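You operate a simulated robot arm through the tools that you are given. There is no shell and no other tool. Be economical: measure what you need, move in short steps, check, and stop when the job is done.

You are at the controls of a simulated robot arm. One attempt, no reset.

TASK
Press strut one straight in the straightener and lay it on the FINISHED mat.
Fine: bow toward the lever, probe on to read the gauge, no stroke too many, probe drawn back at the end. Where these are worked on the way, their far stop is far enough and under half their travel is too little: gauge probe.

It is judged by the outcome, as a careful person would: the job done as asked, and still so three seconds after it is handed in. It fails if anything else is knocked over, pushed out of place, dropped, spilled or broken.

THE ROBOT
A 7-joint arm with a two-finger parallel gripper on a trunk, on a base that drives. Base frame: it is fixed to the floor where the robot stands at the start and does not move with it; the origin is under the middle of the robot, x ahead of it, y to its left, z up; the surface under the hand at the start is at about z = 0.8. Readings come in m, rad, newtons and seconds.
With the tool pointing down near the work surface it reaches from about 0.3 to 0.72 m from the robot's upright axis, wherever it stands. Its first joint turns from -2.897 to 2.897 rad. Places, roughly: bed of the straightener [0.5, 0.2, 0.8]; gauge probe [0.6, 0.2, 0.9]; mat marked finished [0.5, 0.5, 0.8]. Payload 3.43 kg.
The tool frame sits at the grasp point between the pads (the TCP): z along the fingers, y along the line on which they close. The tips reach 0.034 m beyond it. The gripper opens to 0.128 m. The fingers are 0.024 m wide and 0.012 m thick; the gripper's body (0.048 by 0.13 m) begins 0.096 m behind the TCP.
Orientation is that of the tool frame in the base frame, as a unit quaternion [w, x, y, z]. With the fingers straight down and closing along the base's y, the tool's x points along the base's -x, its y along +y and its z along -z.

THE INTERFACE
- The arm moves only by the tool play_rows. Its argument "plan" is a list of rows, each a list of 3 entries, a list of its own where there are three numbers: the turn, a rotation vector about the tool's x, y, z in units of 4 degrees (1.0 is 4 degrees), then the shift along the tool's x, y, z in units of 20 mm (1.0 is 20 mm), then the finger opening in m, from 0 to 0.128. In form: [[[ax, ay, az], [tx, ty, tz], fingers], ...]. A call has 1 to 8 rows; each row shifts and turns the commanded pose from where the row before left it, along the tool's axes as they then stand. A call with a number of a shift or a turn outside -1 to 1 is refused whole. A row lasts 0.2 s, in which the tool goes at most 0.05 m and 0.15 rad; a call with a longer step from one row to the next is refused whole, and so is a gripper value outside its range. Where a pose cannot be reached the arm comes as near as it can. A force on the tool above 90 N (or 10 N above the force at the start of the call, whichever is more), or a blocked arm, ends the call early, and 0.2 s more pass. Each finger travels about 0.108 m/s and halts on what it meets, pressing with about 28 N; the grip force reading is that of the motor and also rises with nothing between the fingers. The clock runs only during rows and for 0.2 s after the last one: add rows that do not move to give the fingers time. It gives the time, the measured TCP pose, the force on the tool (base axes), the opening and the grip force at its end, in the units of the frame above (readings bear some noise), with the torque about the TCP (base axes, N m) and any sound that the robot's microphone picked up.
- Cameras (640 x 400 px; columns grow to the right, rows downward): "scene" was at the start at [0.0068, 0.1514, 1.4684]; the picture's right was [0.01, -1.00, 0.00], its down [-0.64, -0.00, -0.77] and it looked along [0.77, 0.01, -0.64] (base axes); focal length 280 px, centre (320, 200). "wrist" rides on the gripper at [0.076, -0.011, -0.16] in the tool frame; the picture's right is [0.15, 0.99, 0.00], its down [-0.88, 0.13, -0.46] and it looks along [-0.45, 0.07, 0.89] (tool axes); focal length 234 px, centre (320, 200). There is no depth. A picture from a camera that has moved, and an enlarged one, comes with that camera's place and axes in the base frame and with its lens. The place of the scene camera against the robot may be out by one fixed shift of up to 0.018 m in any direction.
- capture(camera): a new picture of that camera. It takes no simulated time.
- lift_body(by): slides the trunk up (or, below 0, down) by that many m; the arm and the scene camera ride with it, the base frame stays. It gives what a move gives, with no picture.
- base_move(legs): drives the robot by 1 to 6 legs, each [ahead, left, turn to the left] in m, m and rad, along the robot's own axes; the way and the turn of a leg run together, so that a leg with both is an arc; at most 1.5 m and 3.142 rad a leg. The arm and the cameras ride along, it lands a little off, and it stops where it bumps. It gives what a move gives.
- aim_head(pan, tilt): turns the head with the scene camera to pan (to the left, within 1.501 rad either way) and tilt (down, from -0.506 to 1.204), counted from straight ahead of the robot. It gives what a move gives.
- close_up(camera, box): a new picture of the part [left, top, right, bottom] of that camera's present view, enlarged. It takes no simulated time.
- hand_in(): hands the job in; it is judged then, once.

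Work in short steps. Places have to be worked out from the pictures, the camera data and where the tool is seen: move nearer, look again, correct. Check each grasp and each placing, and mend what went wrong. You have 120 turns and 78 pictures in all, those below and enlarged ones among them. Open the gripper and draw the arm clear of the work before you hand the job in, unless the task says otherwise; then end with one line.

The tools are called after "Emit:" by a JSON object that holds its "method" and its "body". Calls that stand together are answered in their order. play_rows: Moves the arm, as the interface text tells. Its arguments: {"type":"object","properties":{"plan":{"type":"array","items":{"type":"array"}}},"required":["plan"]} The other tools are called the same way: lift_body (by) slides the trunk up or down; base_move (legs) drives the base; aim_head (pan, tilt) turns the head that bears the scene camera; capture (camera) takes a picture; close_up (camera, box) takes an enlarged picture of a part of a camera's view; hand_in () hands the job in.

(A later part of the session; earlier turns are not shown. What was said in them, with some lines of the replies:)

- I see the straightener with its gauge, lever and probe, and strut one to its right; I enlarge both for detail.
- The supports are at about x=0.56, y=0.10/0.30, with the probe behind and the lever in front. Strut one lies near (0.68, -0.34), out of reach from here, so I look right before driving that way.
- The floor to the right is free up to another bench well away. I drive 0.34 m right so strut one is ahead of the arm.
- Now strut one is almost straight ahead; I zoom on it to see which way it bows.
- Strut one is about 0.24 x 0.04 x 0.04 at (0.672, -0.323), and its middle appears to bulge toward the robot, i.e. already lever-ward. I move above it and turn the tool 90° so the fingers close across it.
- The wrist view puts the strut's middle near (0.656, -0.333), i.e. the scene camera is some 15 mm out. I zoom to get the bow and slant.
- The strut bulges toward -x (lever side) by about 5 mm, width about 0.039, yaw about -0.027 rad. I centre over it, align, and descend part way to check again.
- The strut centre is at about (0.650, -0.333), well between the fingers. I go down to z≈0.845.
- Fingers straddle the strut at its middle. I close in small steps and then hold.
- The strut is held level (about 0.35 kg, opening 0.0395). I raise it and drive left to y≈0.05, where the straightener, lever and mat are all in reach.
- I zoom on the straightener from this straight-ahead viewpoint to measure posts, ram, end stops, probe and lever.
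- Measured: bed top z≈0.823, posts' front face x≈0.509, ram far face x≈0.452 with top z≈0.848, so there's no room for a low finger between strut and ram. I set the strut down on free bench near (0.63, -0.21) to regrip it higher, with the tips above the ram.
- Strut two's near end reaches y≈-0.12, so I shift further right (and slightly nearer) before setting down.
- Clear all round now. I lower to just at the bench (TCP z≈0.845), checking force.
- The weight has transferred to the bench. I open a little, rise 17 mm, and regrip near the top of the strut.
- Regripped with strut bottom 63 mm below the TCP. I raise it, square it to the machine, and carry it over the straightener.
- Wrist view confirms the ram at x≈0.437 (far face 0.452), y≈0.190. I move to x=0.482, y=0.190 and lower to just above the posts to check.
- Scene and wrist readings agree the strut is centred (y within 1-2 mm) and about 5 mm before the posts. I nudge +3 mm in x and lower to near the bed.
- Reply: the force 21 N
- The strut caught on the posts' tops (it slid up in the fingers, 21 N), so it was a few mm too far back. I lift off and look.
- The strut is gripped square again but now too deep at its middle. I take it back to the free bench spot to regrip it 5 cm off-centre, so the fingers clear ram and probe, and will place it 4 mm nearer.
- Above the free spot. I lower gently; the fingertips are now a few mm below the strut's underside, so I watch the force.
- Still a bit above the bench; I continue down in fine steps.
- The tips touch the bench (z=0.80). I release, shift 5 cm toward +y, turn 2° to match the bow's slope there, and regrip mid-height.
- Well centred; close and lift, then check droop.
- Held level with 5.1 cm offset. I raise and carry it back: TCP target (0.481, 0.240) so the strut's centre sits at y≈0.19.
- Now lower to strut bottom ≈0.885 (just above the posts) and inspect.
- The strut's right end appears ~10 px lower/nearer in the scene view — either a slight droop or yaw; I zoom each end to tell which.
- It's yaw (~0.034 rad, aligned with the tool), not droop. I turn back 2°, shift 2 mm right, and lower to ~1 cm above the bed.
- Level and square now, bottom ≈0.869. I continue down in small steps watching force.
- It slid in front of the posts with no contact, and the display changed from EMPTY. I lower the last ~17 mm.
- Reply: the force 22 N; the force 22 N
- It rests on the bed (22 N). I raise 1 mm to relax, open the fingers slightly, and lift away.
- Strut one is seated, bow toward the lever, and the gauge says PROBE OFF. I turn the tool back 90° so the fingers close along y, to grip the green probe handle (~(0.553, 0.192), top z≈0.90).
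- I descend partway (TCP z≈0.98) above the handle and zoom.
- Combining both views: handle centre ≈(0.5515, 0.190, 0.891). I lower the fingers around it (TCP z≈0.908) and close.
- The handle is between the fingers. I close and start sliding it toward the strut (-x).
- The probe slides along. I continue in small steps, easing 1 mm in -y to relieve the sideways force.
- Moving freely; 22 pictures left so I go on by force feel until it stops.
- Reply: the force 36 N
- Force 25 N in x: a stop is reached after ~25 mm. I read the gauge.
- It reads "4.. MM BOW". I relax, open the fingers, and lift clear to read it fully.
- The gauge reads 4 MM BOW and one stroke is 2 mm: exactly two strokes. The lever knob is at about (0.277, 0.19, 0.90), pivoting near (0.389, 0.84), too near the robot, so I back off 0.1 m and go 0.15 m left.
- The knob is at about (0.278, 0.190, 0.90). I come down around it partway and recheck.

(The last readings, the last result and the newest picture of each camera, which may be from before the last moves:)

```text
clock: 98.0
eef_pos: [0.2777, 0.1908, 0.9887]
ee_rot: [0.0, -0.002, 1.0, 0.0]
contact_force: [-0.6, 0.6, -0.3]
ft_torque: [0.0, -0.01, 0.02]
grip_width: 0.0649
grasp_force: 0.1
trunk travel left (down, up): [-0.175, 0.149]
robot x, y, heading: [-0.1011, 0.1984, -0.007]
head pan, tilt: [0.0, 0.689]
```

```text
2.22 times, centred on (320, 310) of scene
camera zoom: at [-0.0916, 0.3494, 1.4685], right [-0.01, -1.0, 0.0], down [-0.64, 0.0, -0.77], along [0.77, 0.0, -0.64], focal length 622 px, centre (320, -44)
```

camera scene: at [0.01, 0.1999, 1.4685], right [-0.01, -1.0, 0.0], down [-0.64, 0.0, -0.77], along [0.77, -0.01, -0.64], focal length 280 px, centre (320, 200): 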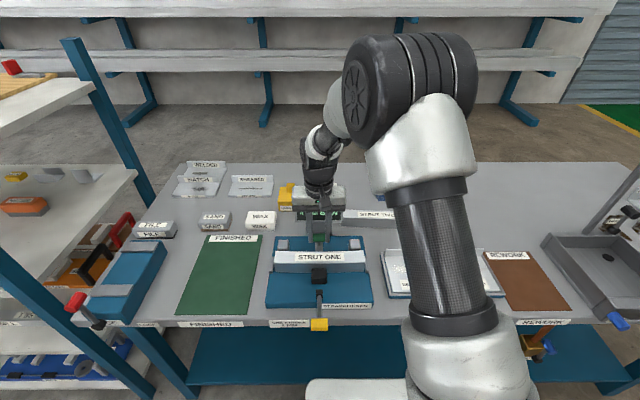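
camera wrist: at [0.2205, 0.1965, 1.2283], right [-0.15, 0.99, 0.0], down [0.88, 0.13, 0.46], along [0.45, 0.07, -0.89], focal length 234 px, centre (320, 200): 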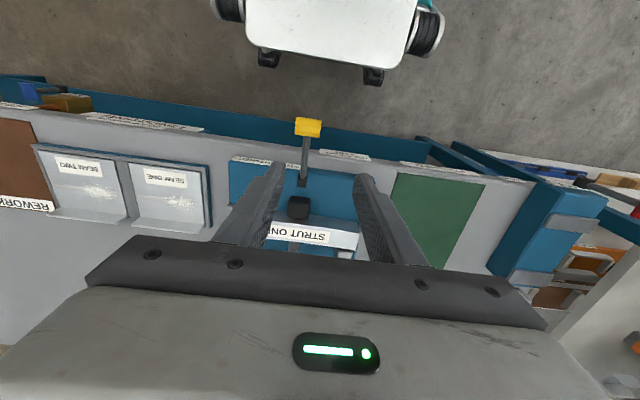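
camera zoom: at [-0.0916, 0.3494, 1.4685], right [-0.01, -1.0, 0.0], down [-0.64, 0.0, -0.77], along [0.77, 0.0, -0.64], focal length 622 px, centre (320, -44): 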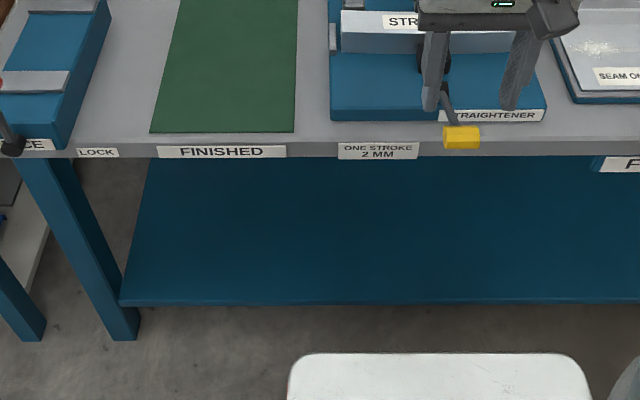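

Knob centre ≈(0.2766, 0.190, 0.908). I lower onto it, close, and begin the stroke with a first small downward arc to feel the lever.

Emit:
{"method": "play_rows", "body": {"plan": [[[0, 0, 0], [0.05, 0, 1], 0.065], [[0, 0, 0], [0, 0, 1], 0.065], [[0, 0, 0], [0, 0, 1], 0.065], [[0, 0, 0], [0, 0, 0.3], 0.055], [[0, 0, 0], [0, 0, 0], 0.045], [[0, 0, 0], [0, 0, 0], 0.03], [[0, 0, 0], [0, 0, 0], 0.02], [[0, 0, 0], [0, 0, 0], 0.02]]}}

Emit:
{"method": "play_rows", "body": {"plan": [[[0, 0, 0], [0.17, 0, 0.3], 0.02], [[0, 0, 0], [0.16, 0, 0.3], 0.02], [[0, 0, 0], [0, 0, 0], 0.02]]}}

```text
clock: 99.8
eef_pos: [0.2758, 0.1872, 0.9218]
ee_rot: [0.001, 0.0, 1.0, -0.001]
contact_force: [-0.9, -9.4, -2.2]
ft_torque: [-0.34, 0.26, -0.16]
grip_width: 0.0333
grasp_force: 45.3
trunk travel left (down, up): [-0.175, 0.149]
robot x, y, heading: [-0.0987, 0.1937, -0.005]
head pan, tilt: [0.0, 0.689]
```

```text
clock: 100.6
eef_pos: [0.2718, 0.1884, 0.9116]
ee_rot: [0.002, -0.001, 1.0, 0.0]
contact_force: [8.4, -15.5, 10.3]
ft_torque: [-0.42, -1.52, -0.13]
grip_width: 0.0336
grasp_force: 45.3
trunk travel left (down, up): [-0.175, 0.149]
robot x, y, heading: [-0.0968, 0.1953, -0.011]
head pan, tilt: [0.0, 0.689]
```

The lever yields downward with light resistance. I continue the arc.

Emit:
{"method": "play_rows", "body": {"plan": [[[0, 0, 0], [0.14, -0.06, 0.32], 0.02], [[0, 0, 0], [0.13, 0, 0.32], 0.02], [[0, 0, 0], [0.12, 0, 0.4], 0.02], [[0, 0, 0], [0, 0, 0], 0.02]]}}

```text
clock: 101.6
eef_pos: [0.265, 0.189, 0.8887]
ee_rot: [0.001, -0.002, 1.0, 0.0]
contact_force: [12.3, -7.4, 8.8]
ft_torque: [0.0, -1.39, -0.04]
grip_width: 0.0331
grasp_force: 44.8
trunk travel left (down, up): [-0.175, 0.149]
robot x, y, heading: [-0.0965, 0.1983, -0.006]
head pan, tilt: [0.0, 0.689]
```

Emit:
{"method": "play_rows", "body": {"plan": [[[0, 0, 0], [0.0, 0, 0.4], 0.02], [[0, 0, 0], [0.05, 0, 0.4], 0.02], [[0, 0, 0], [0, 0, 0], 0.02]]}}

```text
clock: 102.4
eef_pos: [0.2611, 0.1883, 0.8735]
ee_rot: [-0.001, -0.001, 1.0, 0.0]
contact_force: [6.6, -3.6, 9.7]
ft_torque: [0.0, -1.25, -0.31]
grip_width: 0.0331
grasp_force: 45.0
trunk travel left (down, up): [-0.175, 0.149]
robot x, y, heading: [-0.1001, 0.1983, -0.004]
head pan, tilt: [0.0, 0.689]
```

Emit:
{"method": "play_rows", "body": {"plan": [[[0, 0, 0], [0.03, 0, 0.4], 0.02], [[0, 0, 0], [0.0, 0, 0.4], 0.02], [[0, 0, 0], [0, 0, 0], 0.02]]}}

Emit:
{"method": "close_up", "body": {"camera": "scene", "box": [320, 200, 400, 280]}}

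```text
clock: 103.2
eef_pos: [0.2616, 0.1879, 0.8585]
ee_rot: [0.001, 0.0, 1.0, 0.0]
contact_force: [6.3, -8.9, 11.1]
ft_torque: [-0.17, -1.25, -0.22]
grip_width: 0.0333
grasp_force: 44.8
trunk travel left (down, up): [-0.175, 0.149]
robot x, y, heading: [-0.0953, 0.1987, -0.006]
head pan, tilt: [0.0, 0.689]
```

```text
5.00 times, centred on (360, 240) of scene
camera zoom: at [-0.0919, 0.3487, 1.4686], right [-0.01, -1.0, 0.0], down [-0.64, 0.0, -0.77], along [0.77, 0.0, -0.64], focal length 1401 px, centre (120, 0)
```

zoom: 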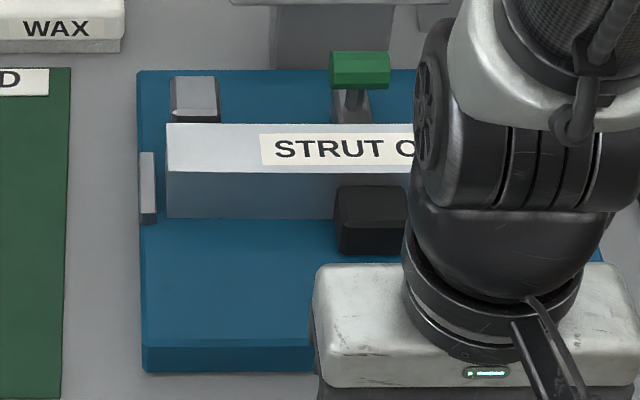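

The ram is up against the strut. I continue toward the lever's lower stop.

Emit:
{"method": "play_rows", "body": {"plan": [[[0, 0, 0], [0, 0, 0.35], 0.02], [[0, 0, 0], [-0.06, 0, 0.35], 0.02], [[0, 0, 0], [0, 0, 0], 0.02]]}}

```text
clock: 104.0
eef_pos: [0.2612, 0.1882, 0.8457]
ee_rot: [0.0, -0.001, 1.0, 0.0]
contact_force: [0.4, -8.3, 39.7]
ft_torque: [-0.16, -0.2, -0.21]
grip_width: 0.0333
grasp_force: 44.7
trunk travel left (down, up): [-0.175, 0.149]
robot x, y, heading: [-0.096, 0.1981, -0.004]
head pan, tilt: [0.0, 0.689]
```

Force rises to 40 N; a little more to see whether it's the stop.

Emit:
{"method": "play_rows", "body": {"plan": [[[0, 0, 0], [0, 0, 0.15], 0.02], [[0, 0, 0], [0, 0, 0.1], 0.02], [[0, 0, 0], [0, 0, 0], 0.02]]}}

```text
clock: 104.8
eef_pos: [0.2618, 0.1885, 0.8401]
ee_rot: [0.002, -0.001, 1.0, 0.0]
contact_force: [-0.3, -6.1, 38.6]
ft_torque: [-0.07, -0.15, -0.26]
grip_width: 0.0336
grasp_force: 45.0
trunk travel left (down, up): [-0.175, 0.149]
robot x, y, heading: [-0.0994, 0.1993, -0.011]
head pan, tilt: [0.0, 0.689]
```

The force stayed ~39 N while moving: either a ram load or fingers sliding on the knob at its stop. I look with the wrist camera.

Emit:
{"method": "capture", "body": {"camera": "wrist"}}

Emit:
{"method": "close_up", "body": {"camera": "scene", "box": [310, 190, 450, 330]}}

```text
15 pictures are left
camera wrist: at [0.1864, 0.1775, 0.9989], right [-0.15, 0.99, 0.0], down [0.88, 0.13, 0.46], along [0.45, 0.07, -0.89], focal length 234 px, centre (320, 200)
```

wrist: 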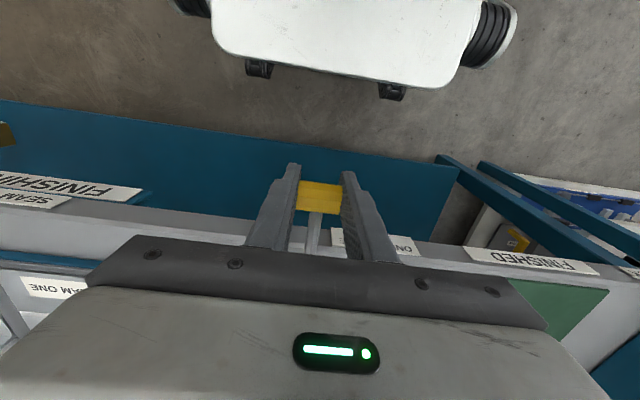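

```text
2.86 times, centred on (380, 260) of scene
camera zoom: at [-0.0934, 0.349, 1.4687], right [-0.01, -1.0, 0.0], down [-0.63, 0.0, -0.77], along [0.77, 0.0, -0.63], focal length 800 px, centre (149, 29)
```

zoom: 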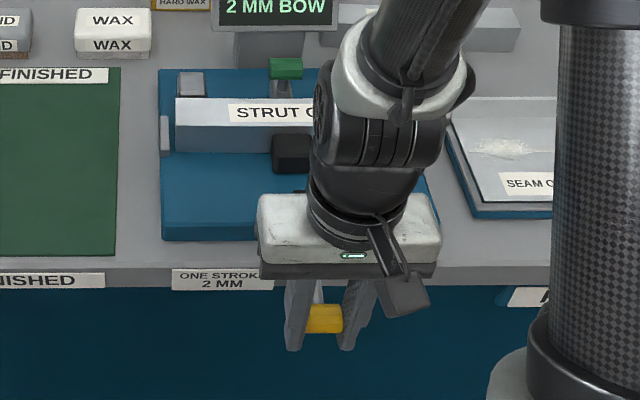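

The gauge now reads 2 MM BOW: one stroke is done and the lever is at its stop. I raise the lever back to the top along the same arc.

Emit:
{"method": "play_rows", "body": {"plan": [[[0, 0, 0], [0, 0, -0.5], 0.02], [[0, 0, 0], [0, 0, -0.5], 0.02], [[0, 0, 0], [-0.05, 0, -0.5], 0.02], [[0, 0, 0], [-0.1, 0, -0.5], 0.02], [[0, 0, 0], [-0.12, 0, -0.5], 0.02], [[0, 0, 0], [-0.18, 0, -0.4], 0.02], [[0, 0, 0], [-0.18, 0, -0.4], 0.02], [[0, 0, 0], [0, 0, 0], 0.02]]}}

```text
clock: 106.6
eef_pos: [0.2718, 0.188, 0.9047]
ee_rot: [-0.001, -0.002, 1.0, 0.0]
contact_force: [-18.5, -3.2, -3.0]
ft_torque: [0.08, 1.34, -0.09]
grip_width: 0.0334
grasp_force: 44.8
trunk travel left (down, up): [-0.175, 0.149]
robot x, y, heading: [-0.0983, 0.202, 0.001]
head pan, tilt: [0.0, 0.689]
```

Emit:
{"method": "play_rows", "body": {"plan": [[[0, 0, 0], [0.05, 0, -0.4], 0.02], [[0, 0, 0], [-0.1, 0, -0.3], 0.02], [[0, 0, 0], [0, 0, 0], 0.02]]}}

Emit:
{"method": "close_up", "body": {"camera": "scene", "box": [310, 170, 450, 310]}}

```text
clock: 107.4
eef_pos: [0.2775, 0.188, 0.9165]
ee_rot: [-0.002, -0.002, 1.0, 0.0]
contact_force: [1.4, 1.1, -40.1]
ft_torque: [-0.13, 0.15, -0.18]
grip_width: 0.0336
grasp_force: 45.1
trunk travel left (down, up): [-0.175, 0.149]
robot x, y, heading: [-0.0987, 0.1994, -0.002]
head pan, tilt: [0.0, 0.689]
```

```text
2.86 times, centred on (380, 240) of scene
camera zoom: at [-0.0895, 0.3495, 1.4682], right [-0.01, -1.0, 0.0], down [-0.64, 0.0, -0.77], along [0.77, 0.0, -0.64], focal length 800 px, centre (149, 86)
```

zoom: 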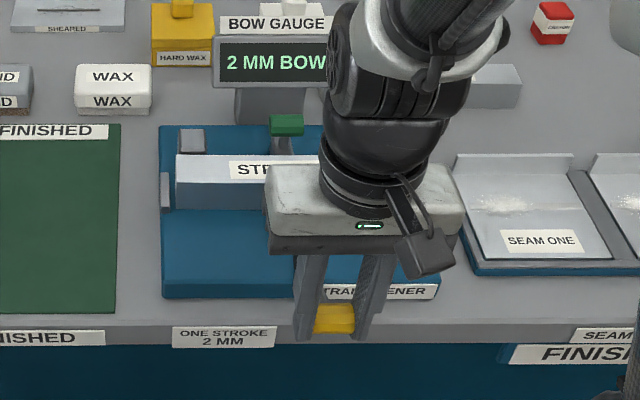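

Lever at the top stop, gauge 2 MM BOW. Now the second and last stroke, down the same arc.

Emit:
{"method": "play_rows", "body": {"plan": [[[0, 0, 0], [0.15, 0, 0.35], 0.02], [[0, 0, 0], [0.15, 0, 0.35], 0.02], [[0, 0, 0], [0.13, 0, 0.35], 0.02], [[0, 0, 0], [0.12, 0, 0.4], 0.02], [[0, 0, 0], [0.08, 0, 0.4], 0.02], [[0, 0, 0], [0.05, 0, 0.4], 0.02], [[0, 0, 0], [0, 0, 0.4], 0.02], [[0, 0, 0], [0, 0, 0], 0.02]]}}

Emit:
{"method": "play_rows", "body": {"plan": [[[0, 0, 0], [0, 0, 0.4], 0.02], [[0, 0, 0], [0, 0, 0.4], 0.02], [[0, 0, 0], [0, 0, 0.3], 0.02], [[0, 0, 0], [0, 0, 0], 0.02]]}}

```text
clock: 109.2
eef_pos: [0.2609, 0.1884, 0.865]
ee_rot: [0.0, -0.002, 1.0, 0.0]
contact_force: [0.1, 9.3, 9.4]
ft_torque: [0.17, -1.01, -0.16]
grip_width: 0.0333
grasp_force: 45.2
trunk travel left (down, up): [-0.175, 0.149]
robot x, y, heading: [-0.0979, 0.1964, -0.005]
head pan, tilt: [0.0, 0.689]
```

```text
clock: 110.2
eef_pos: [0.2617, 0.1895, 0.8434]
ee_rot: [0.001, -0.002, 1.0, 0.0]
contact_force: [2.5, 7.9, 9.8]
ft_torque: [0.03, -1.16, -0.22]
grip_width: 0.0336
grasp_force: 45.0
trunk travel left (down, up): [-0.175, 0.149]
robot x, y, heading: [-0.0999, 0.2012, -0.006]
head pan, tilt: [0.0, 0.689]
```

Not yet at the stop (10 N); a bit further until the force rises.

Emit:
{"method": "play_rows", "body": {"plan": [[[0, 0, 0], [0, 0, 0.3], 0.02], [[0, 0, 0], [-0.03, 0, 0.3], 0.02], [[0, 0, 0], [0, 0, 0], 0.02]]}}

Emit:
{"method": "close_up", "body": {"camera": "scene", "box": [310, 170, 450, 310]}}

```text
clock: 111.0
eef_pos: [0.2609, 0.1881, 0.8296]
ee_rot: [-0.001, 0.0, 1.0, 0.001]
contact_force: [4.3, 2.2, 5.0]
ft_torque: [0.0, 1.1, -0.02]
grip_width: 0.0337
grasp_force: 44.8
trunk travel left (down, up): [-0.175, 0.149]
robot x, y, heading: [-0.0998, 0.1961, -0.009]
head pan, tilt: [0.0, 0.689]
```

```text
2.86 times, centred on (380, 240) of scene
camera zoom: at [-0.0914, 0.3495, 1.468], right [-0.01, -1.0, 0.0], down [-0.64, 0.0, -0.77], along [0.77, 0.0, -0.64], focal length 800 px, centre (149, 86)
```

zoom: 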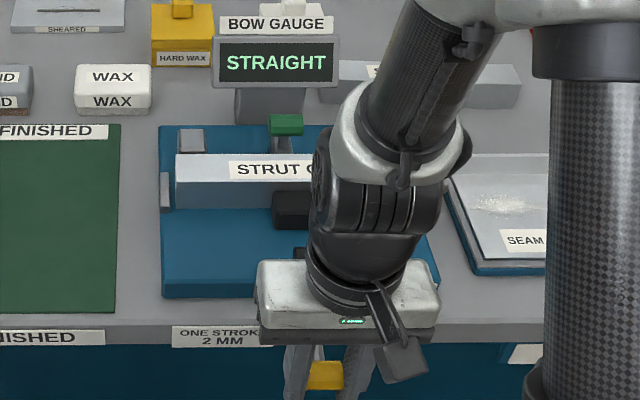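

The gauge reads STRAIGHT. I return the lever to the top, so the ram draws back, and release it.

Emit:
{"method": "play_rows", "body": {"plan": [[[0, 0, 0], [0.03, 0, -0.5], 0.02], [[0, 0, 0], [0, 0, -0.5], 0.02], [[0, 0, 0], [0, 0, -0.5], 0.02], [[0, 0, 0], [0, 0, -0.5], 0.02], [[0, 0, 0], [-0.08, 0, -0.45], 0.02], [[0, 0, 0], [-0.13, 0, -0.45], 0.02], [[0, 0, 0], [-0.15, 0, -0.4], 0.02], [[0, 0, 0], [0, 0, 0], 0.02]]}}

Emit:
{"method": "play_rows", "body": {"plan": [[[0, 0, 0], [-0.17, 0, -0.35], 0.02], [[0, 0, 0], [-0.17, 0, -0.35], 0.02], [[0, 0, 0], [0, 0, -0.2], 0.02], [[0, 0, 0], [0, 0, 0], 0.02]]}}

```text
clock: 112.8
eef_pos: [0.2713, 0.189, 0.8969]
ee_rot: [0.001, -0.002, 1.0, 0.0]
contact_force: [6.8, -10.4, -13.9]
ft_torque: [-0.04, 1.09, -0.11]
grip_width: 0.0338
grasp_force: 45.6
trunk travel left (down, up): [-0.175, 0.149]
robot x, y, heading: [-0.0976, 0.196, -0.007]
head pan, tilt: [0.0, 0.689]
```

```text
clock: 113.8
eef_pos: [0.2758, 0.1884, 0.9148]
ee_rot: [-0.003, -0.001, 1.0, 0.0]
contact_force: [-1.5, -10.2, -37.0]
ft_torque: [-0.24, 0.54, -0.21]
grip_width: 0.0333
grasp_force: 44.9
trunk travel left (down, up): [-0.175, 0.149]
robot x, y, heading: [-0.0988, 0.1983, -0.002]
head pan, tilt: [0.0, 0.689]
```

At the top stop. I open, lift clear, and go above the probe handle (now ≈(0.526, 0.189)).

Emit:
{"method": "play_rows", "body": {"plan": [[[0, 0, 0], [0, 0, 0.1], 0.045], [[0, 0, 0], [0, 0, 0], 0.065], [[0, 0, 0], [0, 0, -1], 0.065], [[0, 0, 0], [0, 0, -1], 0.065], [[0, 0, 0], [0, 0, -1], 0.065], [[0, 0, 0], [0, 0, -1], 0.065], [[0, 0, 0], [-1, 0, -1], 0.065], [[0, 0, 0], [-1, 0, -1], 0.065]]}}

Emit:
{"method": "play_rows", "body": {"plan": [[[0, 0, 0], [-1, 0, 0], 0.065], [[0, 0, 0], [-1, 0, 0], 0.065], [[0, 0, 0], [-1, 0, 0], 0.065], [[0, 0, 0], [-1, 0, 0], 0.065], [[0, 0, 0], [-1, 0, 0], 0.065], [[0, 0, 0], [-1, 0, 0], 0.065], [[0, 0, 0], [-1, 0, 0], 0.065], [[0, 0, 0], [-1, 0, 0], 0.065]]}}

Emit:
{"method": "play_rows", "body": {"plan": [[[0, 0, 0], [-1, 0, 0], 0.065], [[0, 0, 0], [-1, 0, 0], 0.065], [[0, 0, 0], [-0.5, 0, 0.5], 0.065], [[0, 0, 0], [0, 0, 1], 0.065], [[0, 0, 0], [0, 0, 1], 0.065], [[0, 0, 0], [0, 0, 0], 0.065]]}}

Emit:
{"method": "capture", "body": {"camera": "wrist"}}

```text
clock: 115.6
eef_pos: [0.3163, 0.1891, 1.0338]
ee_rot: [0.0, 0.0, 1.0, 0.0]
contact_force: [-0.1, -1.3, -0.3]
ft_torque: [0.0, 0.02, 0.0]
grip_width: 0.0649
grasp_force: 0.1
trunk travel left (down, up): [-0.175, 0.149]
robot x, y, heading: [-0.0998, 0.1972, -0.004]
head pan, tilt: [0.0, 0.689]
```

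```text
clock: 117.4
eef_pos: [0.4743, 0.1884, 1.031]
ee_rot: [0.0, -0.002, 1.0, 0.0]
contact_force: [-0.4, 0.2, 0.2]
ft_torque: [-0.03, -0.02, 0.0]
grip_width: 0.065
grasp_force: 0.0
trunk travel left (down, up): [-0.175, 0.149]
robot x, y, heading: [-0.0999, 0.1996, -0.007]
head pan, tilt: [0.0, 0.689]
```

```text
clock: 118.8
eef_pos: [0.5268, 0.1908, 0.9834]
ee_rot: [0.0, -0.001, 1.0, 0.001]
contact_force: [-0.2, 0.6, 0.4]
ft_torque: [-0.02, 0.02, -0.04]
grip_width: 0.0653
grasp_force: 0.1
trunk travel left (down, up): [-0.175, 0.149]
robot x, y, heading: [-0.0981, 0.1983, -0.006]
head pan, tilt: [0.0, 0.689]
```

```text
11 pictures are left
camera wrist: at [0.451, 0.1796, 1.1429], right [-0.15, 0.99, 0.0], down [0.88, 0.13, 0.46], along [0.45, 0.07, -0.89], focal length 234 px, centre (320, 200)
```

wrist: 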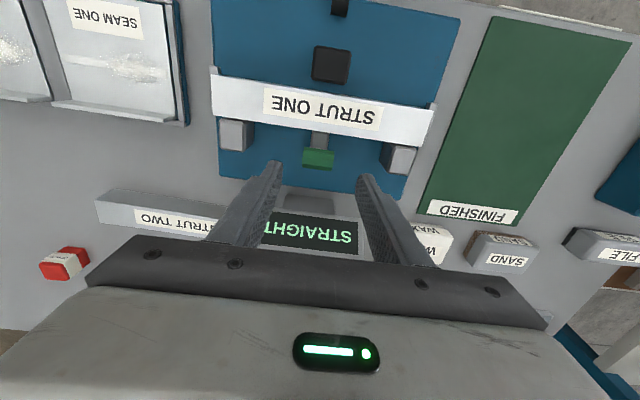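

The handle is centred as before. I lower, grip, and pull the probe back (+x).

Emit:
{"method": "play_rows", "body": {"plan": [[[0, 0, 0], [0, -0.1, 1], 0.065], [[0, 0, 0], [0, 0, 1], 0.065], [[0, 0, 0], [0, 0, 1], 0.065], [[0, 0, 0], [0, 0, 0.7], 0.055], [[0, 0, 0], [0, 0, 0], 0.04], [[0, 0, 0], [0, 0, 0], 0.03], [[0, 0, 0], [0, 0, 0], 0.02], [[0, 0, 0], [0, 0, 0], 0.02]]}}

Emit:
{"method": "play_rows", "body": {"plan": [[[0, 0, 0], [-0.25, 0, 0], 0.02], [[0, 0, 0], [-0.25, 0, 0], 0.02], [[0, 0, 0], [-0.25, 0, 0], 0.02], [[0, 0, 0], [-0.25, 0, 0], 0.02], [[0, 0, 0], [-0.2, 0, 0], 0.02], [[0, 0, 0], [0, 0, 0], 0.02]]}}

```text
clock: 120.6
eef_pos: [0.5248, 0.1878, 0.9102]
ee_rot: [0.0, -0.001, 1.0, 0.0]
contact_force: [0.0, 4.9, -3.4]
ft_torque: [0.25, -0.07, -0.21]
grip_width: 0.0334
grasp_force: 44.7
trunk travel left (down, up): [-0.175, 0.149]
robot x, y, heading: [-0.1026, 0.1992, -0.001]
head pan, tilt: [0.0, 0.689]
```

```text
clock: 122.0
eef_pos: [0.5496, 0.1878, 0.9096]
ee_rot: [-0.002, -0.001, 1.0, 0.0]
contact_force: [-3.6, 10.1, -5.6]
ft_torque: [0.44, 0.52, -0.16]
grip_width: 0.0336
grasp_force: 44.4
trunk travel left (down, up): [-0.175, 0.149]
robot x, y, heading: [-0.0962, 0.2044, -0.0]
head pan, tilt: [0.0, 0.689]
```

Moved 25 mm back; I pull a touch further to feel the stop, then release and lift clear.

Emit:
{"method": "play_rows", "body": {"plan": [[[0, 0, 0], [-0.15, 0, 0], 0.02], [[0, 0, 0], [-0.15, 0, 0], 0.02], [[0, 0, 0], [0, 0, 0], 0.02]]}}

Emit:
{"method": "play_rows", "body": {"plan": [[[0, 0, 0], [0.1, 0, 0], 0.045], [[0, 0, 0], [0, 0, 0], 0.06], [[0, 0, 0], [0, 0, -1], 0.06], [[0, 0, 0], [0, 0, -1], 0.06], [[0, 0, 0], [0, 0, -1], 0.06], [[0, 0, 0], [0, 0, -1], 0.06], [[0, 0, 0], [1, 0, -1], 0.06], [[0, 0, 0], [1, 0, -1], 0.06]]}}

Emit:
{"method": "play_rows", "body": {"plan": [[[0, 0, 1], [0, 0, -1], 0.06], [[0, 0, 1], [0, 0, -1], 0.06], [[0, 0, 1], [0, 0, 0], 0.06], [[0, 0, 1], [0, 0, 0], 0.06], [[0, 0, 1], [0, 0, 0], 0.06], [[0, 0, 1], [0, 0, 0], 0.06], [[0, 0, 1], [0, 0, 0], 0.06], [[0, 0, 1], [0, 0, 0], 0.06]]}}

Emit:
{"method": "play_rows", "body": {"plan": [[[0, 0, 1], [0, 0, 0], 0.06], [[0, 0, 1], [0, 0, 0], 0.06], [[0, 0, 1], [0, 0, 0], 0.06], [[0, 0, 1], [0, 0, 0], 0.06], [[0, 0, 1], [0, 0, 0], 0.06], [[0, 0, 1], [0, 0, 0], 0.06], [[0, 0, 1], [0, 0, 0], 0.06], [[0, 0, 1], [0, 0, 0], 0.06]]}}

Emit:
{"method": "play_rows", "body": {"plan": [[[0, 0, 1], [0, 0, 0], 0.06], [[0, 0, 1], [0, 0, 0], 0.06], [[0, 0, 1], [0, 0, 0], 0.06], [[0, 0, 1], [0, 0, 0], 0.06], [[0, 0, 1], [0, 0, 0], 0.06], [[0, 0, 1], [0, 0, 0], 0.06], [[0, 0, 0.5], [0, 0, 0], 0.06]]}}

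Emit:
{"method": "capture", "body": {"camera": "wrist"}}

```text
clock: 122.8
eef_pos: [0.5509, 0.1884, 0.9095]
ee_rot: [-0.005, 0.0, 1.0, -0.001]
contact_force: [-34.6, 13.4, -2.5]
ft_torque: [0.37, 0.47, -0.08]
grip_width: 0.0336
grasp_force: 44.6
trunk travel left (down, up): [-0.175, 0.149]
robot x, y, heading: [-0.1015, 0.2025, -0.008]
head pan, tilt: [0.0, 0.689]
```

```text
clock: 124.6
eef_pos: [0.5134, 0.1878, 1.0303]
ee_rot: [-0.001, 0.0, 1.0, 0.0]
contact_force: [0.4, -0.7, -0.3]
ft_torque: [-0.02, 0.0, 0.0]
grip_width: 0.0599
grasp_force: 0.1
trunk travel left (down, up): [-0.175, 0.149]
robot x, y, heading: [-0.1034, 0.1976, -0.007]
head pan, tilt: [0.0, 0.689]
```

```text
clock: 126.4
eef_pos: [0.5144, 0.1872, 1.0713]
ee_rot: [0.0, 0.276, 0.961, 0.001]
contact_force: [0.1, 0.1, 0.7]
ft_torque: [0.0, -0.03, -0.01]
grip_width: 0.0599
grasp_force: 0.1
trunk travel left (down, up): [-0.175, 0.149]
robot x, y, heading: [-0.1021, 0.2016, 0.0]
head pan, tilt: [0.0, 0.689]
```

```text
clock: 128.2
eef_pos: [0.5133, 0.1876, 1.0706]
ee_rot: [0.0, 0.53, 0.848, 0.0]
contact_force: [-0.2, -0.7, 0.5]
ft_torque: [-0.01, 0.04, -0.01]
grip_width: 0.06
grasp_force: 0.0
trunk travel left (down, up): [-0.175, 0.149]
robot x, y, heading: [-0.0984, 0.1995, -0.004]
head pan, tilt: [0.0, 0.689]
```

```text
clock: 129.8
eef_pos: [0.5147, 0.1876, 1.0697]
ee_rot: [0.0, 0.707, 0.708, 0.0]
contact_force: [0.4, 0.2, 0.2]
ft_torque: [-0.01, -0.01, -0.04]
grip_width: 0.0601
grasp_force: 0.1
trunk travel left (down, up): [-0.175, 0.149]
robot x, y, heading: [-0.1012, 0.2008, -0.002]
head pan, tilt: [0.0, 0.689]
```

```text
10 pictures are left
camera wrist: at [0.5041, 0.2636, 1.2294], right [0.99, 0.15, 0.0], down [0.13, -0.88, 0.46], along [0.07, -0.45, -0.89], focal length 234 px, centre (320, 200)
```

wrist: 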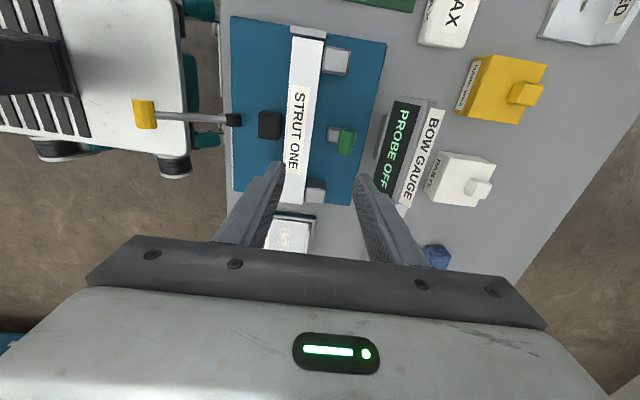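

Probe is back (PROBE OFF). The straightened strut lies at centre ≈(0.487, 0.190). I move to grip it again 5 cm off-centre at y=0.24.

Emit:
{"method": "play_rows", "body": {"plan": [[[0, 0, 0], [0.9, -0.46, 0], 0.062], [[0, 0, 0], [0.9, -0.46, 0], 0.062], [[0, 0, 0], [0.82, -0.46, 0.5], 0.062], [[0, 0, 0], [0, 0, 1], 0.062], [[0, 0, 0], [0, 0, 1], 0.062], [[0, 0, 0], [0, 0, 1], 0.062], [[0, 0, 0], [0, 0, 1], 0.062], [[0, 0, 0], [0, 0, 1], 0.062]]}}

Emit:
{"method": "capture", "body": {"camera": "wrist"}}

```text
clock: 131.6
eef_pos: [0.4845, 0.2395, 0.9607]
ee_rot: [0.0, 0.707, 0.708, 0.0]
contact_force: [-0.5, 0.3, -0.1]
ft_torque: [-0.02, 0.0, -0.03]
grip_width: 0.0621
grasp_force: 0.0
trunk travel left (down, up): [-0.175, 0.149]
robot x, y, heading: [-0.0986, 0.1942, -0.007]
head pan, tilt: [0.0, 0.689]
```

```text
9 pictures are left
camera wrist: at [0.4754, 0.3156, 1.1192], right [0.99, 0.15, 0.0], down [0.13, -0.88, 0.46], along [0.07, -0.45, -0.89], focal length 234 px, centre (320, 200)
```

wrist: 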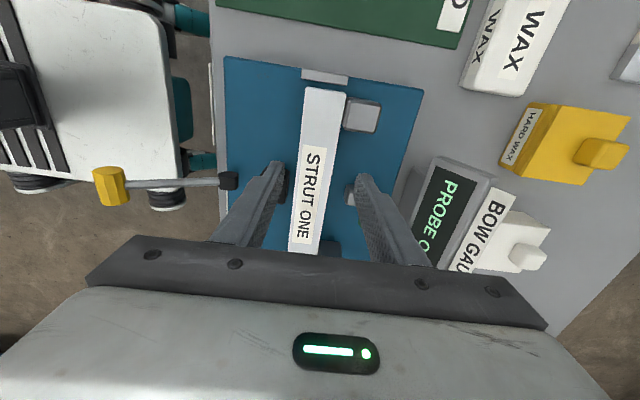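

The strut is ~2 mm toward me from the tool axis; I correct, go down to z≈0.870, and close.

Emit:
{"method": "play_rows", "body": {"plan": [[[0, 0, 0], [0, -0.1, 1], 0.062], [[0, 0, 0], [0, 0, 1], 0.062], [[0, 0, 0], [0, 0, 1], 0.062], [[0, 0, 0], [0, 0, 1], 0.062], [[0, 0, 0], [0, 0, 0.5], 0.062]]}}

Emit:
{"method": "play_rows", "body": {"plan": [[[0, 0, 0], [0, 0, 0], 0.05], [[0, 0, 0], [0, 0, 0], 0.042], [[0, 0, 0], [0, 0, 0], 0.035], [[0, 0, 0], [0, 0, 0], 0.02], [[0, 0, 0], [0, 0, 0], 0.02]]}}

```text
clock: 132.8
eef_pos: [0.4842, 0.239, 0.8702]
ee_rot: [-0.001, 0.707, 0.707, 0.0]
contact_force: [0.2, 0.1, -0.2]
ft_torque: [0.0, 0.0, -0.01]
grip_width: 0.0621
grasp_force: 0.1
trunk travel left (down, up): [-0.175, 0.149]
robot x, y, heading: [-0.0986, 0.1978, -0.007]
head pan, tilt: [0.0, 0.689]
```

```text
clock: 134.0
eef_pos: [0.4844, 0.2386, 0.8693]
ee_rot: [0.0, 0.706, 0.708, -0.001]
contact_force: [-7.5, -0.3, 0.8]
ft_torque: [0.09, 0.08, -0.16]
grip_width: 0.0399
grasp_force: 28.3
trunk travel left (down, up): [-0.175, 0.149]
robot x, y, heading: [-0.0994, 0.1972, -0.007]
head pan, tilt: [0.0, 0.689]
```

Gripped. I shift 2 mm off the posts and lift straight up.

Emit:
{"method": "play_rows", "body": {"plan": [[[0, 0, 0], [0, -0.1, -0.2], 0.02], [[0, 0, 0], [0, 0, -0.6], 0.02], [[0, 0, 0], [0, 0, -1], 0.02], [[0, 0, 0], [0, 0, -1], 0.02], [[0, 0, 0], [0, 0, -1], 0.02], [[0, 0, 0], [0, 0, -1], 0.02], [[0, 0, 0], [0, 0, -1], 0.02], [[0, 0, 0], [0, 0, 0], 0.02]]}}

Emit:
{"method": "capture", "body": {"camera": "scene"}}

```text
clock: 135.8
eef_pos: [0.4827, 0.24, 0.9872]
ee_rot: [0.0, 0.706, 0.708, -0.001]
contact_force: [0.4, -0.3, -3.1]
ft_torque: [0.17, 0.0, 0.04]
grip_width: 0.0394
grasp_force: 27.7
trunk travel left (down, up): [-0.175, 0.149]
robot x, y, heading: [-0.0977, 0.1964, -0.007]
head pan, tilt: [0.0, 0.689]
```

```text
8 pictures are left
camera scene: at [-0.0915, 0.3494, 1.4685], right [-0.01, -1.0, 0.0], down [-0.64, 0.0, -0.77], along [0.77, 0.0, -0.64], focal length 280 px, centre (320, 200)
```

scene: 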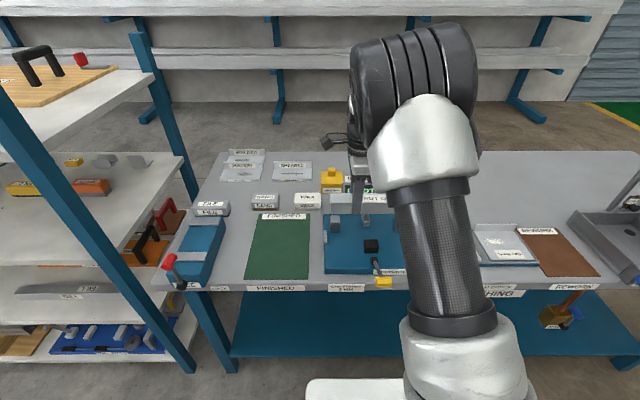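

The mat spans x≈0.36–0.62, y≈0.375–0.555, so the strut must lie along x. I raise, move over the mat, and turn 90°.

Emit:
{"method": "play_rows", "body": {"plan": [[[0, 0, 0], [0, 0, -1], 0.02], [[0, 0, 0], [0, 0, -1], 0.02], [[0, 0, 0], [0, 0, -1], 0.02], [[0, 0, 0], [0.5, 0, -1], 0.02], [[0, 0, 0], [1, 0, 0], 0.02], [[0, 0, 0], [1, 0, 0], 0.02], [[0, 0, 0], [1, 0, 0], 0.02], [[0, 0, 0], [1, 0, 0], 0.02]]}}

Emit:
{"method": "play_rows", "body": {"plan": [[[0, 0, 0], [1, -0.3, 0], 0.02], [[0, 0, 0], [1, -0.3, 0], 0.02], [[0, 0, 0], [1, -0.3, 0], 0.02], [[0, 0, 0], [1, -0.3, 0], 0.02], [[0, 0, 0], [1, -0.3, 0], 0.02], [[0, 0, 0], [1, -0.3, 0], 0.02], [[0, 0, 0], [0.75, -0.3, 0], 0.02]]}}

Emit:
{"method": "play_rows", "body": {"plan": [[[0, 0, -1], [0, 0, 0], 0.02], [[0, 0, -1], [0, 0, 0], 0.02], [[0, 0, -1], [0, 0, 0], 0.02], [[0, 0, -1], [0, 0, 0], 0.02], [[0, 0, -1], [0, 0, 0], 0.02], [[0, 0, -1], [0, 0, 0], 0.02], [[0, 0, -1], [0, 0, 0], 0.02], [[0, 0, -1], [0, 0, 0], 0.02]]}}

Emit:
{"method": "play_rows", "body": {"plan": [[[0, 0, -1], [0, 0, 0], 0.02], [[0, 0, -1], [0, 0, 0], 0.02], [[0, 0, -1], [0, 0, 0], 0.02], [[0, 0, -1], [0, 0, 0], 0.02], [[0, 0, -1], [0, 0, 0], 0.02], [[0, 0, -1], [0, 0, 0], 0.02], [[0, 0, -1], [0, 0, 0], 0.02], [[0, 0, -1], [0, 0, 0], 0.02]]}}

Emit:
{"method": "play_rows", "body": {"plan": [[[0, 0, -1], [0, 0, 0], 0.02], [[0, 0, -1], [0, 0, 0], 0.02], [[0, 0, -1], [0, 0, 0], 0.02], [[0, 0, -1], [0, 0, 0], 0.02], [[0, 0, -1], [0, 0, 0], 0.02], [[0, 0, -1], [0, 0, 0], 0.02], [[0, 0, -0.5], [0, 0, 0], 0.02], [[0, 0, 0], [0, 0, 0], 0.02]]}}

Emit:
{"method": "capture", "body": {"camera": "wrist"}}

```text
clock: 137.6
eef_pos: [0.4837, 0.3308, 1.0645]
ee_rot: [0.0, 0.707, 0.708, 0.0]
contact_force: [-0.1, 0.9, -2.8]
ft_torque: [0.11, -0.01, -0.04]
grip_width: 0.0396
grasp_force: 28.0
trunk travel left (down, up): [-0.175, 0.149]
robot x, y, heading: [-0.0969, 0.1996, -0.0]
head pan, tilt: [0.0, 0.689]
```

```text
clock: 139.2
eef_pos: [0.4425, 0.4649, 1.0658]
ee_rot: [0.0, 0.706, 0.708, 0.001]
contact_force: [-0.8, -0.4, -2.5]
ft_torque: [0.15, -0.01, 0.03]
grip_width: 0.0398
grasp_force: 28.1
trunk travel left (down, up): [-0.175, 0.149]
robot x, y, heading: [-0.0979, 0.2017, -0.007]
head pan, tilt: [0.0, 0.689]
```

```text
clock: 141.0
eef_pos: [0.4412, 0.4646, 1.0661]
ee_rot: [-0.001, 0.483, 0.875, 0.001]
contact_force: [-0.1, 0.1, -2.1]
ft_torque: [0.12, 0.07, 0.0]
grip_width: 0.0396
grasp_force: 28.3
trunk travel left (down, up): [-0.175, 0.149]
robot x, y, heading: [-0.0987, 0.1966, -0.001]
head pan, tilt: [0.0, 0.689]
```

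```text
clock: 142.8
eef_pos: [0.4414, 0.4639, 1.0652]
ee_rot: [0.0, 0.224, 0.975, 0.0]
contact_force: [0.2, 0.8, -2.4]
ft_torque: [0.05, 0.11, 0.04]
grip_width: 0.0396
grasp_force: 27.4
trunk travel left (down, up): [-0.175, 0.149]
robot x, y, heading: [-0.1001, 0.195, -0.008]
head pan, tilt: [0.0, 0.689]
```

```text
clock: 144.6
eef_pos: [0.4408, 0.4652, 1.0649]
ee_rot: [-0.001, -0.001, 1.0, 0.0]
contact_force: [1.1, 0.3, -2.8]
ft_torque: [0.05, 0.16, 0.0]
grip_width: 0.0392
grasp_force: 28.2
trunk travel left (down, up): [-0.175, 0.149]
robot x, y, heading: [-0.1022, 0.198, -0.007]
head pan, tilt: [0.0, 0.689]
```

```text
7 pictures are left
camera wrist: at [0.3655, 0.4536, 1.2253], right [-0.15, 0.99, 0.0], down [0.88, 0.13, 0.46], along [0.45, 0.07, -0.89], focal length 234 px, centre (320, 200)
```

wrist: 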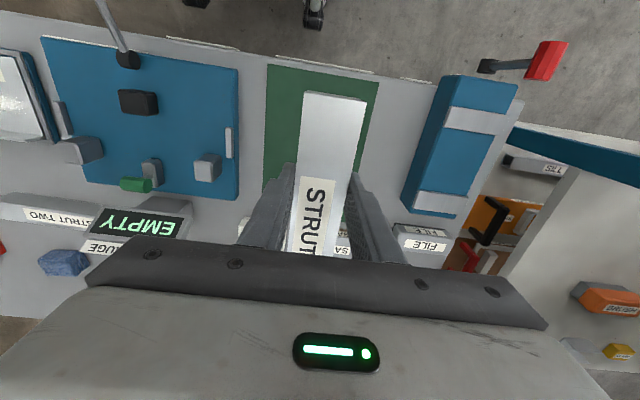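

From here the mat spans y 0.371–0.549 and starts at x≈0.354, so its middle is ≈(0.484, 0.460). I trim the position and lower most of the way.

Emit:
{"method": "play_rows", "body": {"plan": [[[0, 0, 0], [0.35, -0.25, 1], 0.02], [[0, 0, 0], [0, 0, 1], 0.02], [[0, 0, 0], [0, 0, 1], 0.02], [[0, 0, 0], [0, 0, 1], 0.02], [[0, 0, 0], [0, 0, 1], 0.02], [[0, 0, 0], [0, 0, 1], 0.02], [[0, 0, 0], [0, 0, 1], 0.02], [[0, 0, 0], [0, 0, 1], 0.02]]}}

Emit:
{"method": "close_up", "body": {"camera": "scene", "box": [220, 180, 360, 300]}}

```text
clock: 146.4
eef_pos: [0.4353, 0.4578, 0.9067]
ee_rot: [0.001, -0.001, 1.0, 0.0]
contact_force: [1.0, 0.3, -2.3]
ft_torque: [0.01, 0.1, 0.02]
grip_width: 0.0394
grasp_force: 27.8
trunk travel left (down, up): [-0.175, 0.149]
robot x, y, heading: [-0.1021, 0.1973, -0.008]
head pan, tilt: [0.0, 0.689]
```

```text
3.33 times, centred on (290, 240) of scene
camera zoom: at [-0.0915, 0.3495, 1.4685], right [-0.01, -1.0, 0.0], down [-0.64, 0.0, -0.77], along [0.77, 0.0, -0.64], focal length 934 px, centre (420, 67)
```

zoom: 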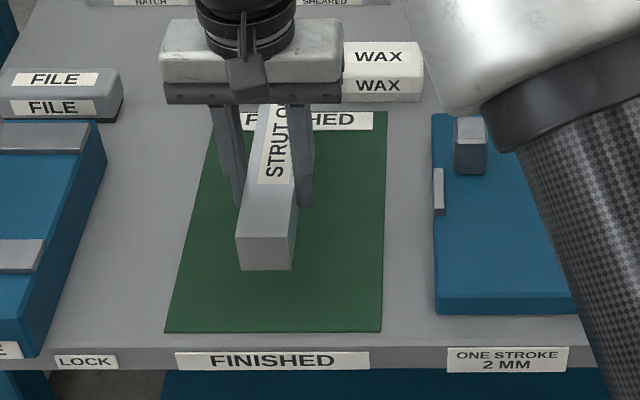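

Well over the mat (front end ~13 mm inside, centred). Lower gently to contact.

Emit:
{"method": "play_rows", "body": {"plan": [[[0, 0, 0], [0, 0, 0.9], 0.02], [[0, 0, 0], [0, 0, 0.9], 0.02], [[0, 0, 0], [0, 0, 0.7], 0.02], [[0, 0, 0], [0, 0, 0.2], 0.02], [[0, 0, 0], [0, 0, 0], 0.02]]}}

Emit:
{"method": "play_rows", "body": {"plan": [[[0, 0, 0], [0, 0, 0.1], 0.02], [[0, 0, 0], [0, 0, 0], 0.02]]}}

```text
clock: 147.6
eef_pos: [0.4345, 0.4597, 0.8513]
ee_rot: [-0.001, -0.001, 1.0, 0.001]
contact_force: [0.0, -0.4, -3.3]
ft_torque: [0.0, 0.15, 0.01]
grip_width: 0.0396
grasp_force: 28.2
trunk travel left (down, up): [-0.175, 0.149]
robot x, y, heading: [-0.099, 0.2034, -0.007]
head pan, tilt: [0.0, 0.689]
```

```text
clock: 148.2
eef_pos: [0.4326, 0.4596, 0.8492]
ee_rot: [0.0, -0.001, 1.0, 0.001]
contact_force: [1.1, 0.4, -1.9]
ft_torque: [-0.01, 0.17, 0.03]
grip_width: 0.0399
grasp_force: 28.0
trunk travel left (down, up): [-0.175, 0.149]
robot x, y, heading: [-0.0998, 0.2, -0.009]
head pan, tilt: [0.0, 0.689]
```

Emit:
{"method": "play_rows", "body": {"plan": [[[0, 0, 0], [0, 0, 0.1], 0.02], [[0, 0, 0], [0, 0, 0.1], 0.02], [[0, 0, 0], [0, 0, 0], 0.02]]}}

```text
clock: 149.0
eef_pos: [0.433, 0.4595, 0.8453]
ee_rot: [-0.001, 0.0, 1.0, 0.0]
contact_force: [0.2, 0.0, -3.4]
ft_torque: [0.0, 0.14, 0.01]
grip_width: 0.0398
grasp_force: 28.2
trunk travel left (down, up): [-0.175, 0.149]
robot x, y, heading: [-0.0995, 0.2016, -0.008]
head pan, tilt: [0.0, 0.689]
```

Still hanging; a few more millimetre steps until the mat takes the weight.

Emit:
{"method": "play_rows", "body": {"plan": [[[0, 0, 0], [0, 0, 0.1], 0.02], [[0, 0, 0], [0, 0, 0], 0.02]]}}

Emit:
{"method": "play_rows", "body": {"plan": [[[0, 0, 0], [0, 0, 0.1], 0.02], [[0, 0, 0], [0, 0, 0], 0.02]]}}

```text
clock: 149.6
eef_pos: [0.4331, 0.4592, 0.8434]
ee_rot: [0.0, -0.001, 1.0, -0.001]
contact_force: [-2.0, -1.1, 0.0]
ft_torque: [-0.02, -0.26, -0.09]
grip_width: 0.0395
grasp_force: 27.9
trunk travel left (down, up): [-0.175, 0.149]
robot x, y, heading: [-0.1006, 0.2028, -0.006]
head pan, tilt: [0.0, 0.689]
```

```text
clock: 150.2
eef_pos: [0.4326, 0.4596, 0.8436]
ee_rot: [0.001, -0.001, 1.0, 0.001]
contact_force: [-2.9, -0.7, 14.8]
ft_torque: [-0.2, 0.73, -0.03]
grip_width: 0.0394
grasp_force: 27.8
trunk travel left (down, up): [-0.175, 0.149]
robot x, y, heading: [-0.1007, 0.2005, -0.003]
head pan, tilt: [0.0, 0.689]
```

The strut rests on the mat. I relax 1 mm, open and rise clear, then look.

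Emit:
{"method": "play_rows", "body": {"plan": [[[0, 0, 0], [0, 0, -0.08], 0.02], [[0, 0, 0], [0, 0, 0], 0.048], [[0, 0, 0], [0, 0, 0], 0.062], [[0, 0, 0], [0, 0, 0], 0.062], [[0, 0, 0], [0, 0, -1], 0.062], [[0, 0, 0], [0, 0, -1], 0.062], [[0, 0, 0], [0, 0, -1], 0.062], [[0, 0, 0], [0, 0, -1], 0.062]]}}

Emit:
{"method": "play_rows", "body": {"plan": [[[0, 0, 0], [0, 0, -1], 0.062], [[0, 0, 0], [0, 0, -1], 0.062], [[0, 0, 0], [0, 0, -1], 0.062], [[0, 0, 0], [0, 0, -1], 0.062], [[0, 0, 0], [0.5, -1, -1], 0.062], [[0, 0, 0], [0.5, -1, -1], 0.062], [[0, 0, 0], [0.5, -1, 0], 0.062], [[0, 0, 0], [0.5, -1, 0], 0.062]]}}

Emit:
{"method": "play_rows", "body": {"plan": [[[0, 0, 0], [0.3, -1, 0], 0.1], [[0, 0, 0], [0.3, -1, 0], 0.128], [[0, 0, 0], [0, -1, 0], 0.128], [[0, 0, 0], [0, -1, 0], 0.128], [[0, 0, 0], [0, -1, 0], 0.128], [[0, 0, 0], [0, -1, 0], 0.128]]}}

Emit:
{"method": "capture", "body": {"camera": "scene"}}

Emit:
{"method": "close_up", "body": {"camera": "scene", "box": [230, 170, 410, 300]}}

```text
clock: 152.0
eef_pos: [0.4328, 0.4605, 0.9238]
ee_rot: [0.0, -0.002, 1.0, 0.0]
contact_force: [-0.1, 0.2, 0.0]
ft_torque: [-0.01, 0.04, 0.04]
grip_width: 0.062
grasp_force: 0.0
trunk travel left (down, up): [-0.175, 0.149]
robot x, y, heading: [-0.1004, 0.198, -0.007]
head pan, tilt: [0.0, 0.689]
```

```text
clock: 153.8
eef_pos: [0.3945, 0.3805, 1.0443]
ee_rot: [0.0, -0.001, 1.0, -0.001]
contact_force: [-0.6, -0.1, 0.0]
ft_torque: [0.0, 0.02, 0.04]
grip_width: 0.0619
grasp_force: 0.1
trunk travel left (down, up): [-0.175, 0.149]
robot x, y, heading: [-0.1015, 0.1972, -0.006]
head pan, tilt: [0.0, 0.689]
```

```text
clock: 155.2
eef_pos: [0.3819, 0.2594, 1.0432]
ee_rot: [-0.001, -0.002, 1.0, 0.0]
contact_force: [-0.1, -0.2, -0.2]
ft_torque: [0.02, -0.02, 0.0]
grip_width: 0.1278
grasp_force: 0.1
trunk travel left (down, up): [-0.175, 0.149]
robot x, y, heading: [-0.0956, 0.1995, -0.009]
head pan, tilt: [0.0, 0.689]
```

```text
5 pictures are left
camera scene: at [-0.0917, 0.3494, 1.4685], right [-0.01, -1.0, 0.0], down [-0.64, 0.0, -0.77], along [0.77, 0.0, -0.64], focal length 280 px, centre (320, 200)
```

scene: 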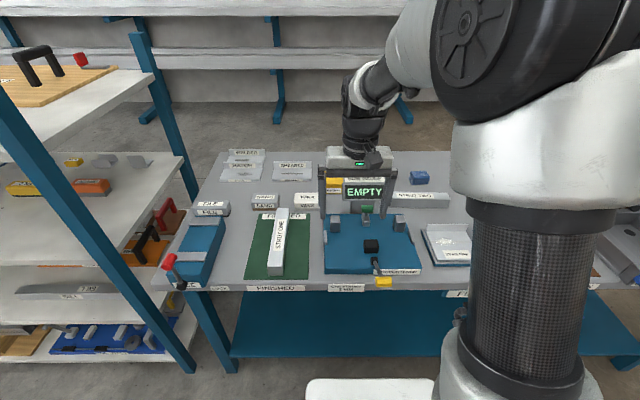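

```text
3.08 times, centred on (320, 235) of scene
camera zoom: at [-0.0917, 0.3494, 1.4685], right [-0.01, -1.0, 0.0], down [-0.64, 0.0, -0.77], along [0.77, 0.0, -0.64], focal length 862 px, centre (320, 92)
```

zoom: 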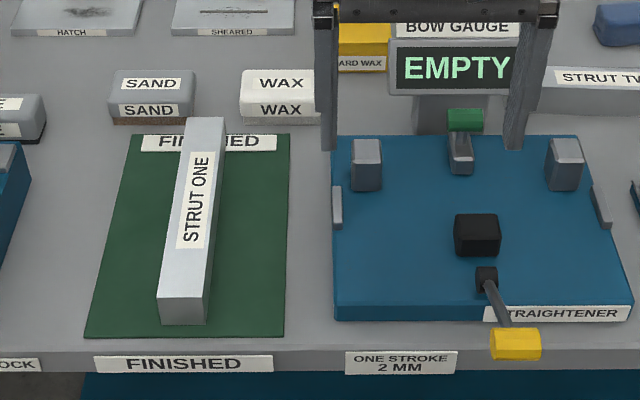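

Strut one lies wholly on the FINISHED mat, the probe and lever are back, the gauge reads EMPTY, and the arm is clear and open. Handing in.

Emit:
{"method": "hand_in", "body": {}}

```text
The job is handed in.
```

Strut one is pressed straight and lying on the FINISHED mat. It went in with the bow toward the lever, the gauge read 4 mm, and exactly two strokes brought it to STRAIGHT. The probe is drawn back, and the lever is back at its top stop.
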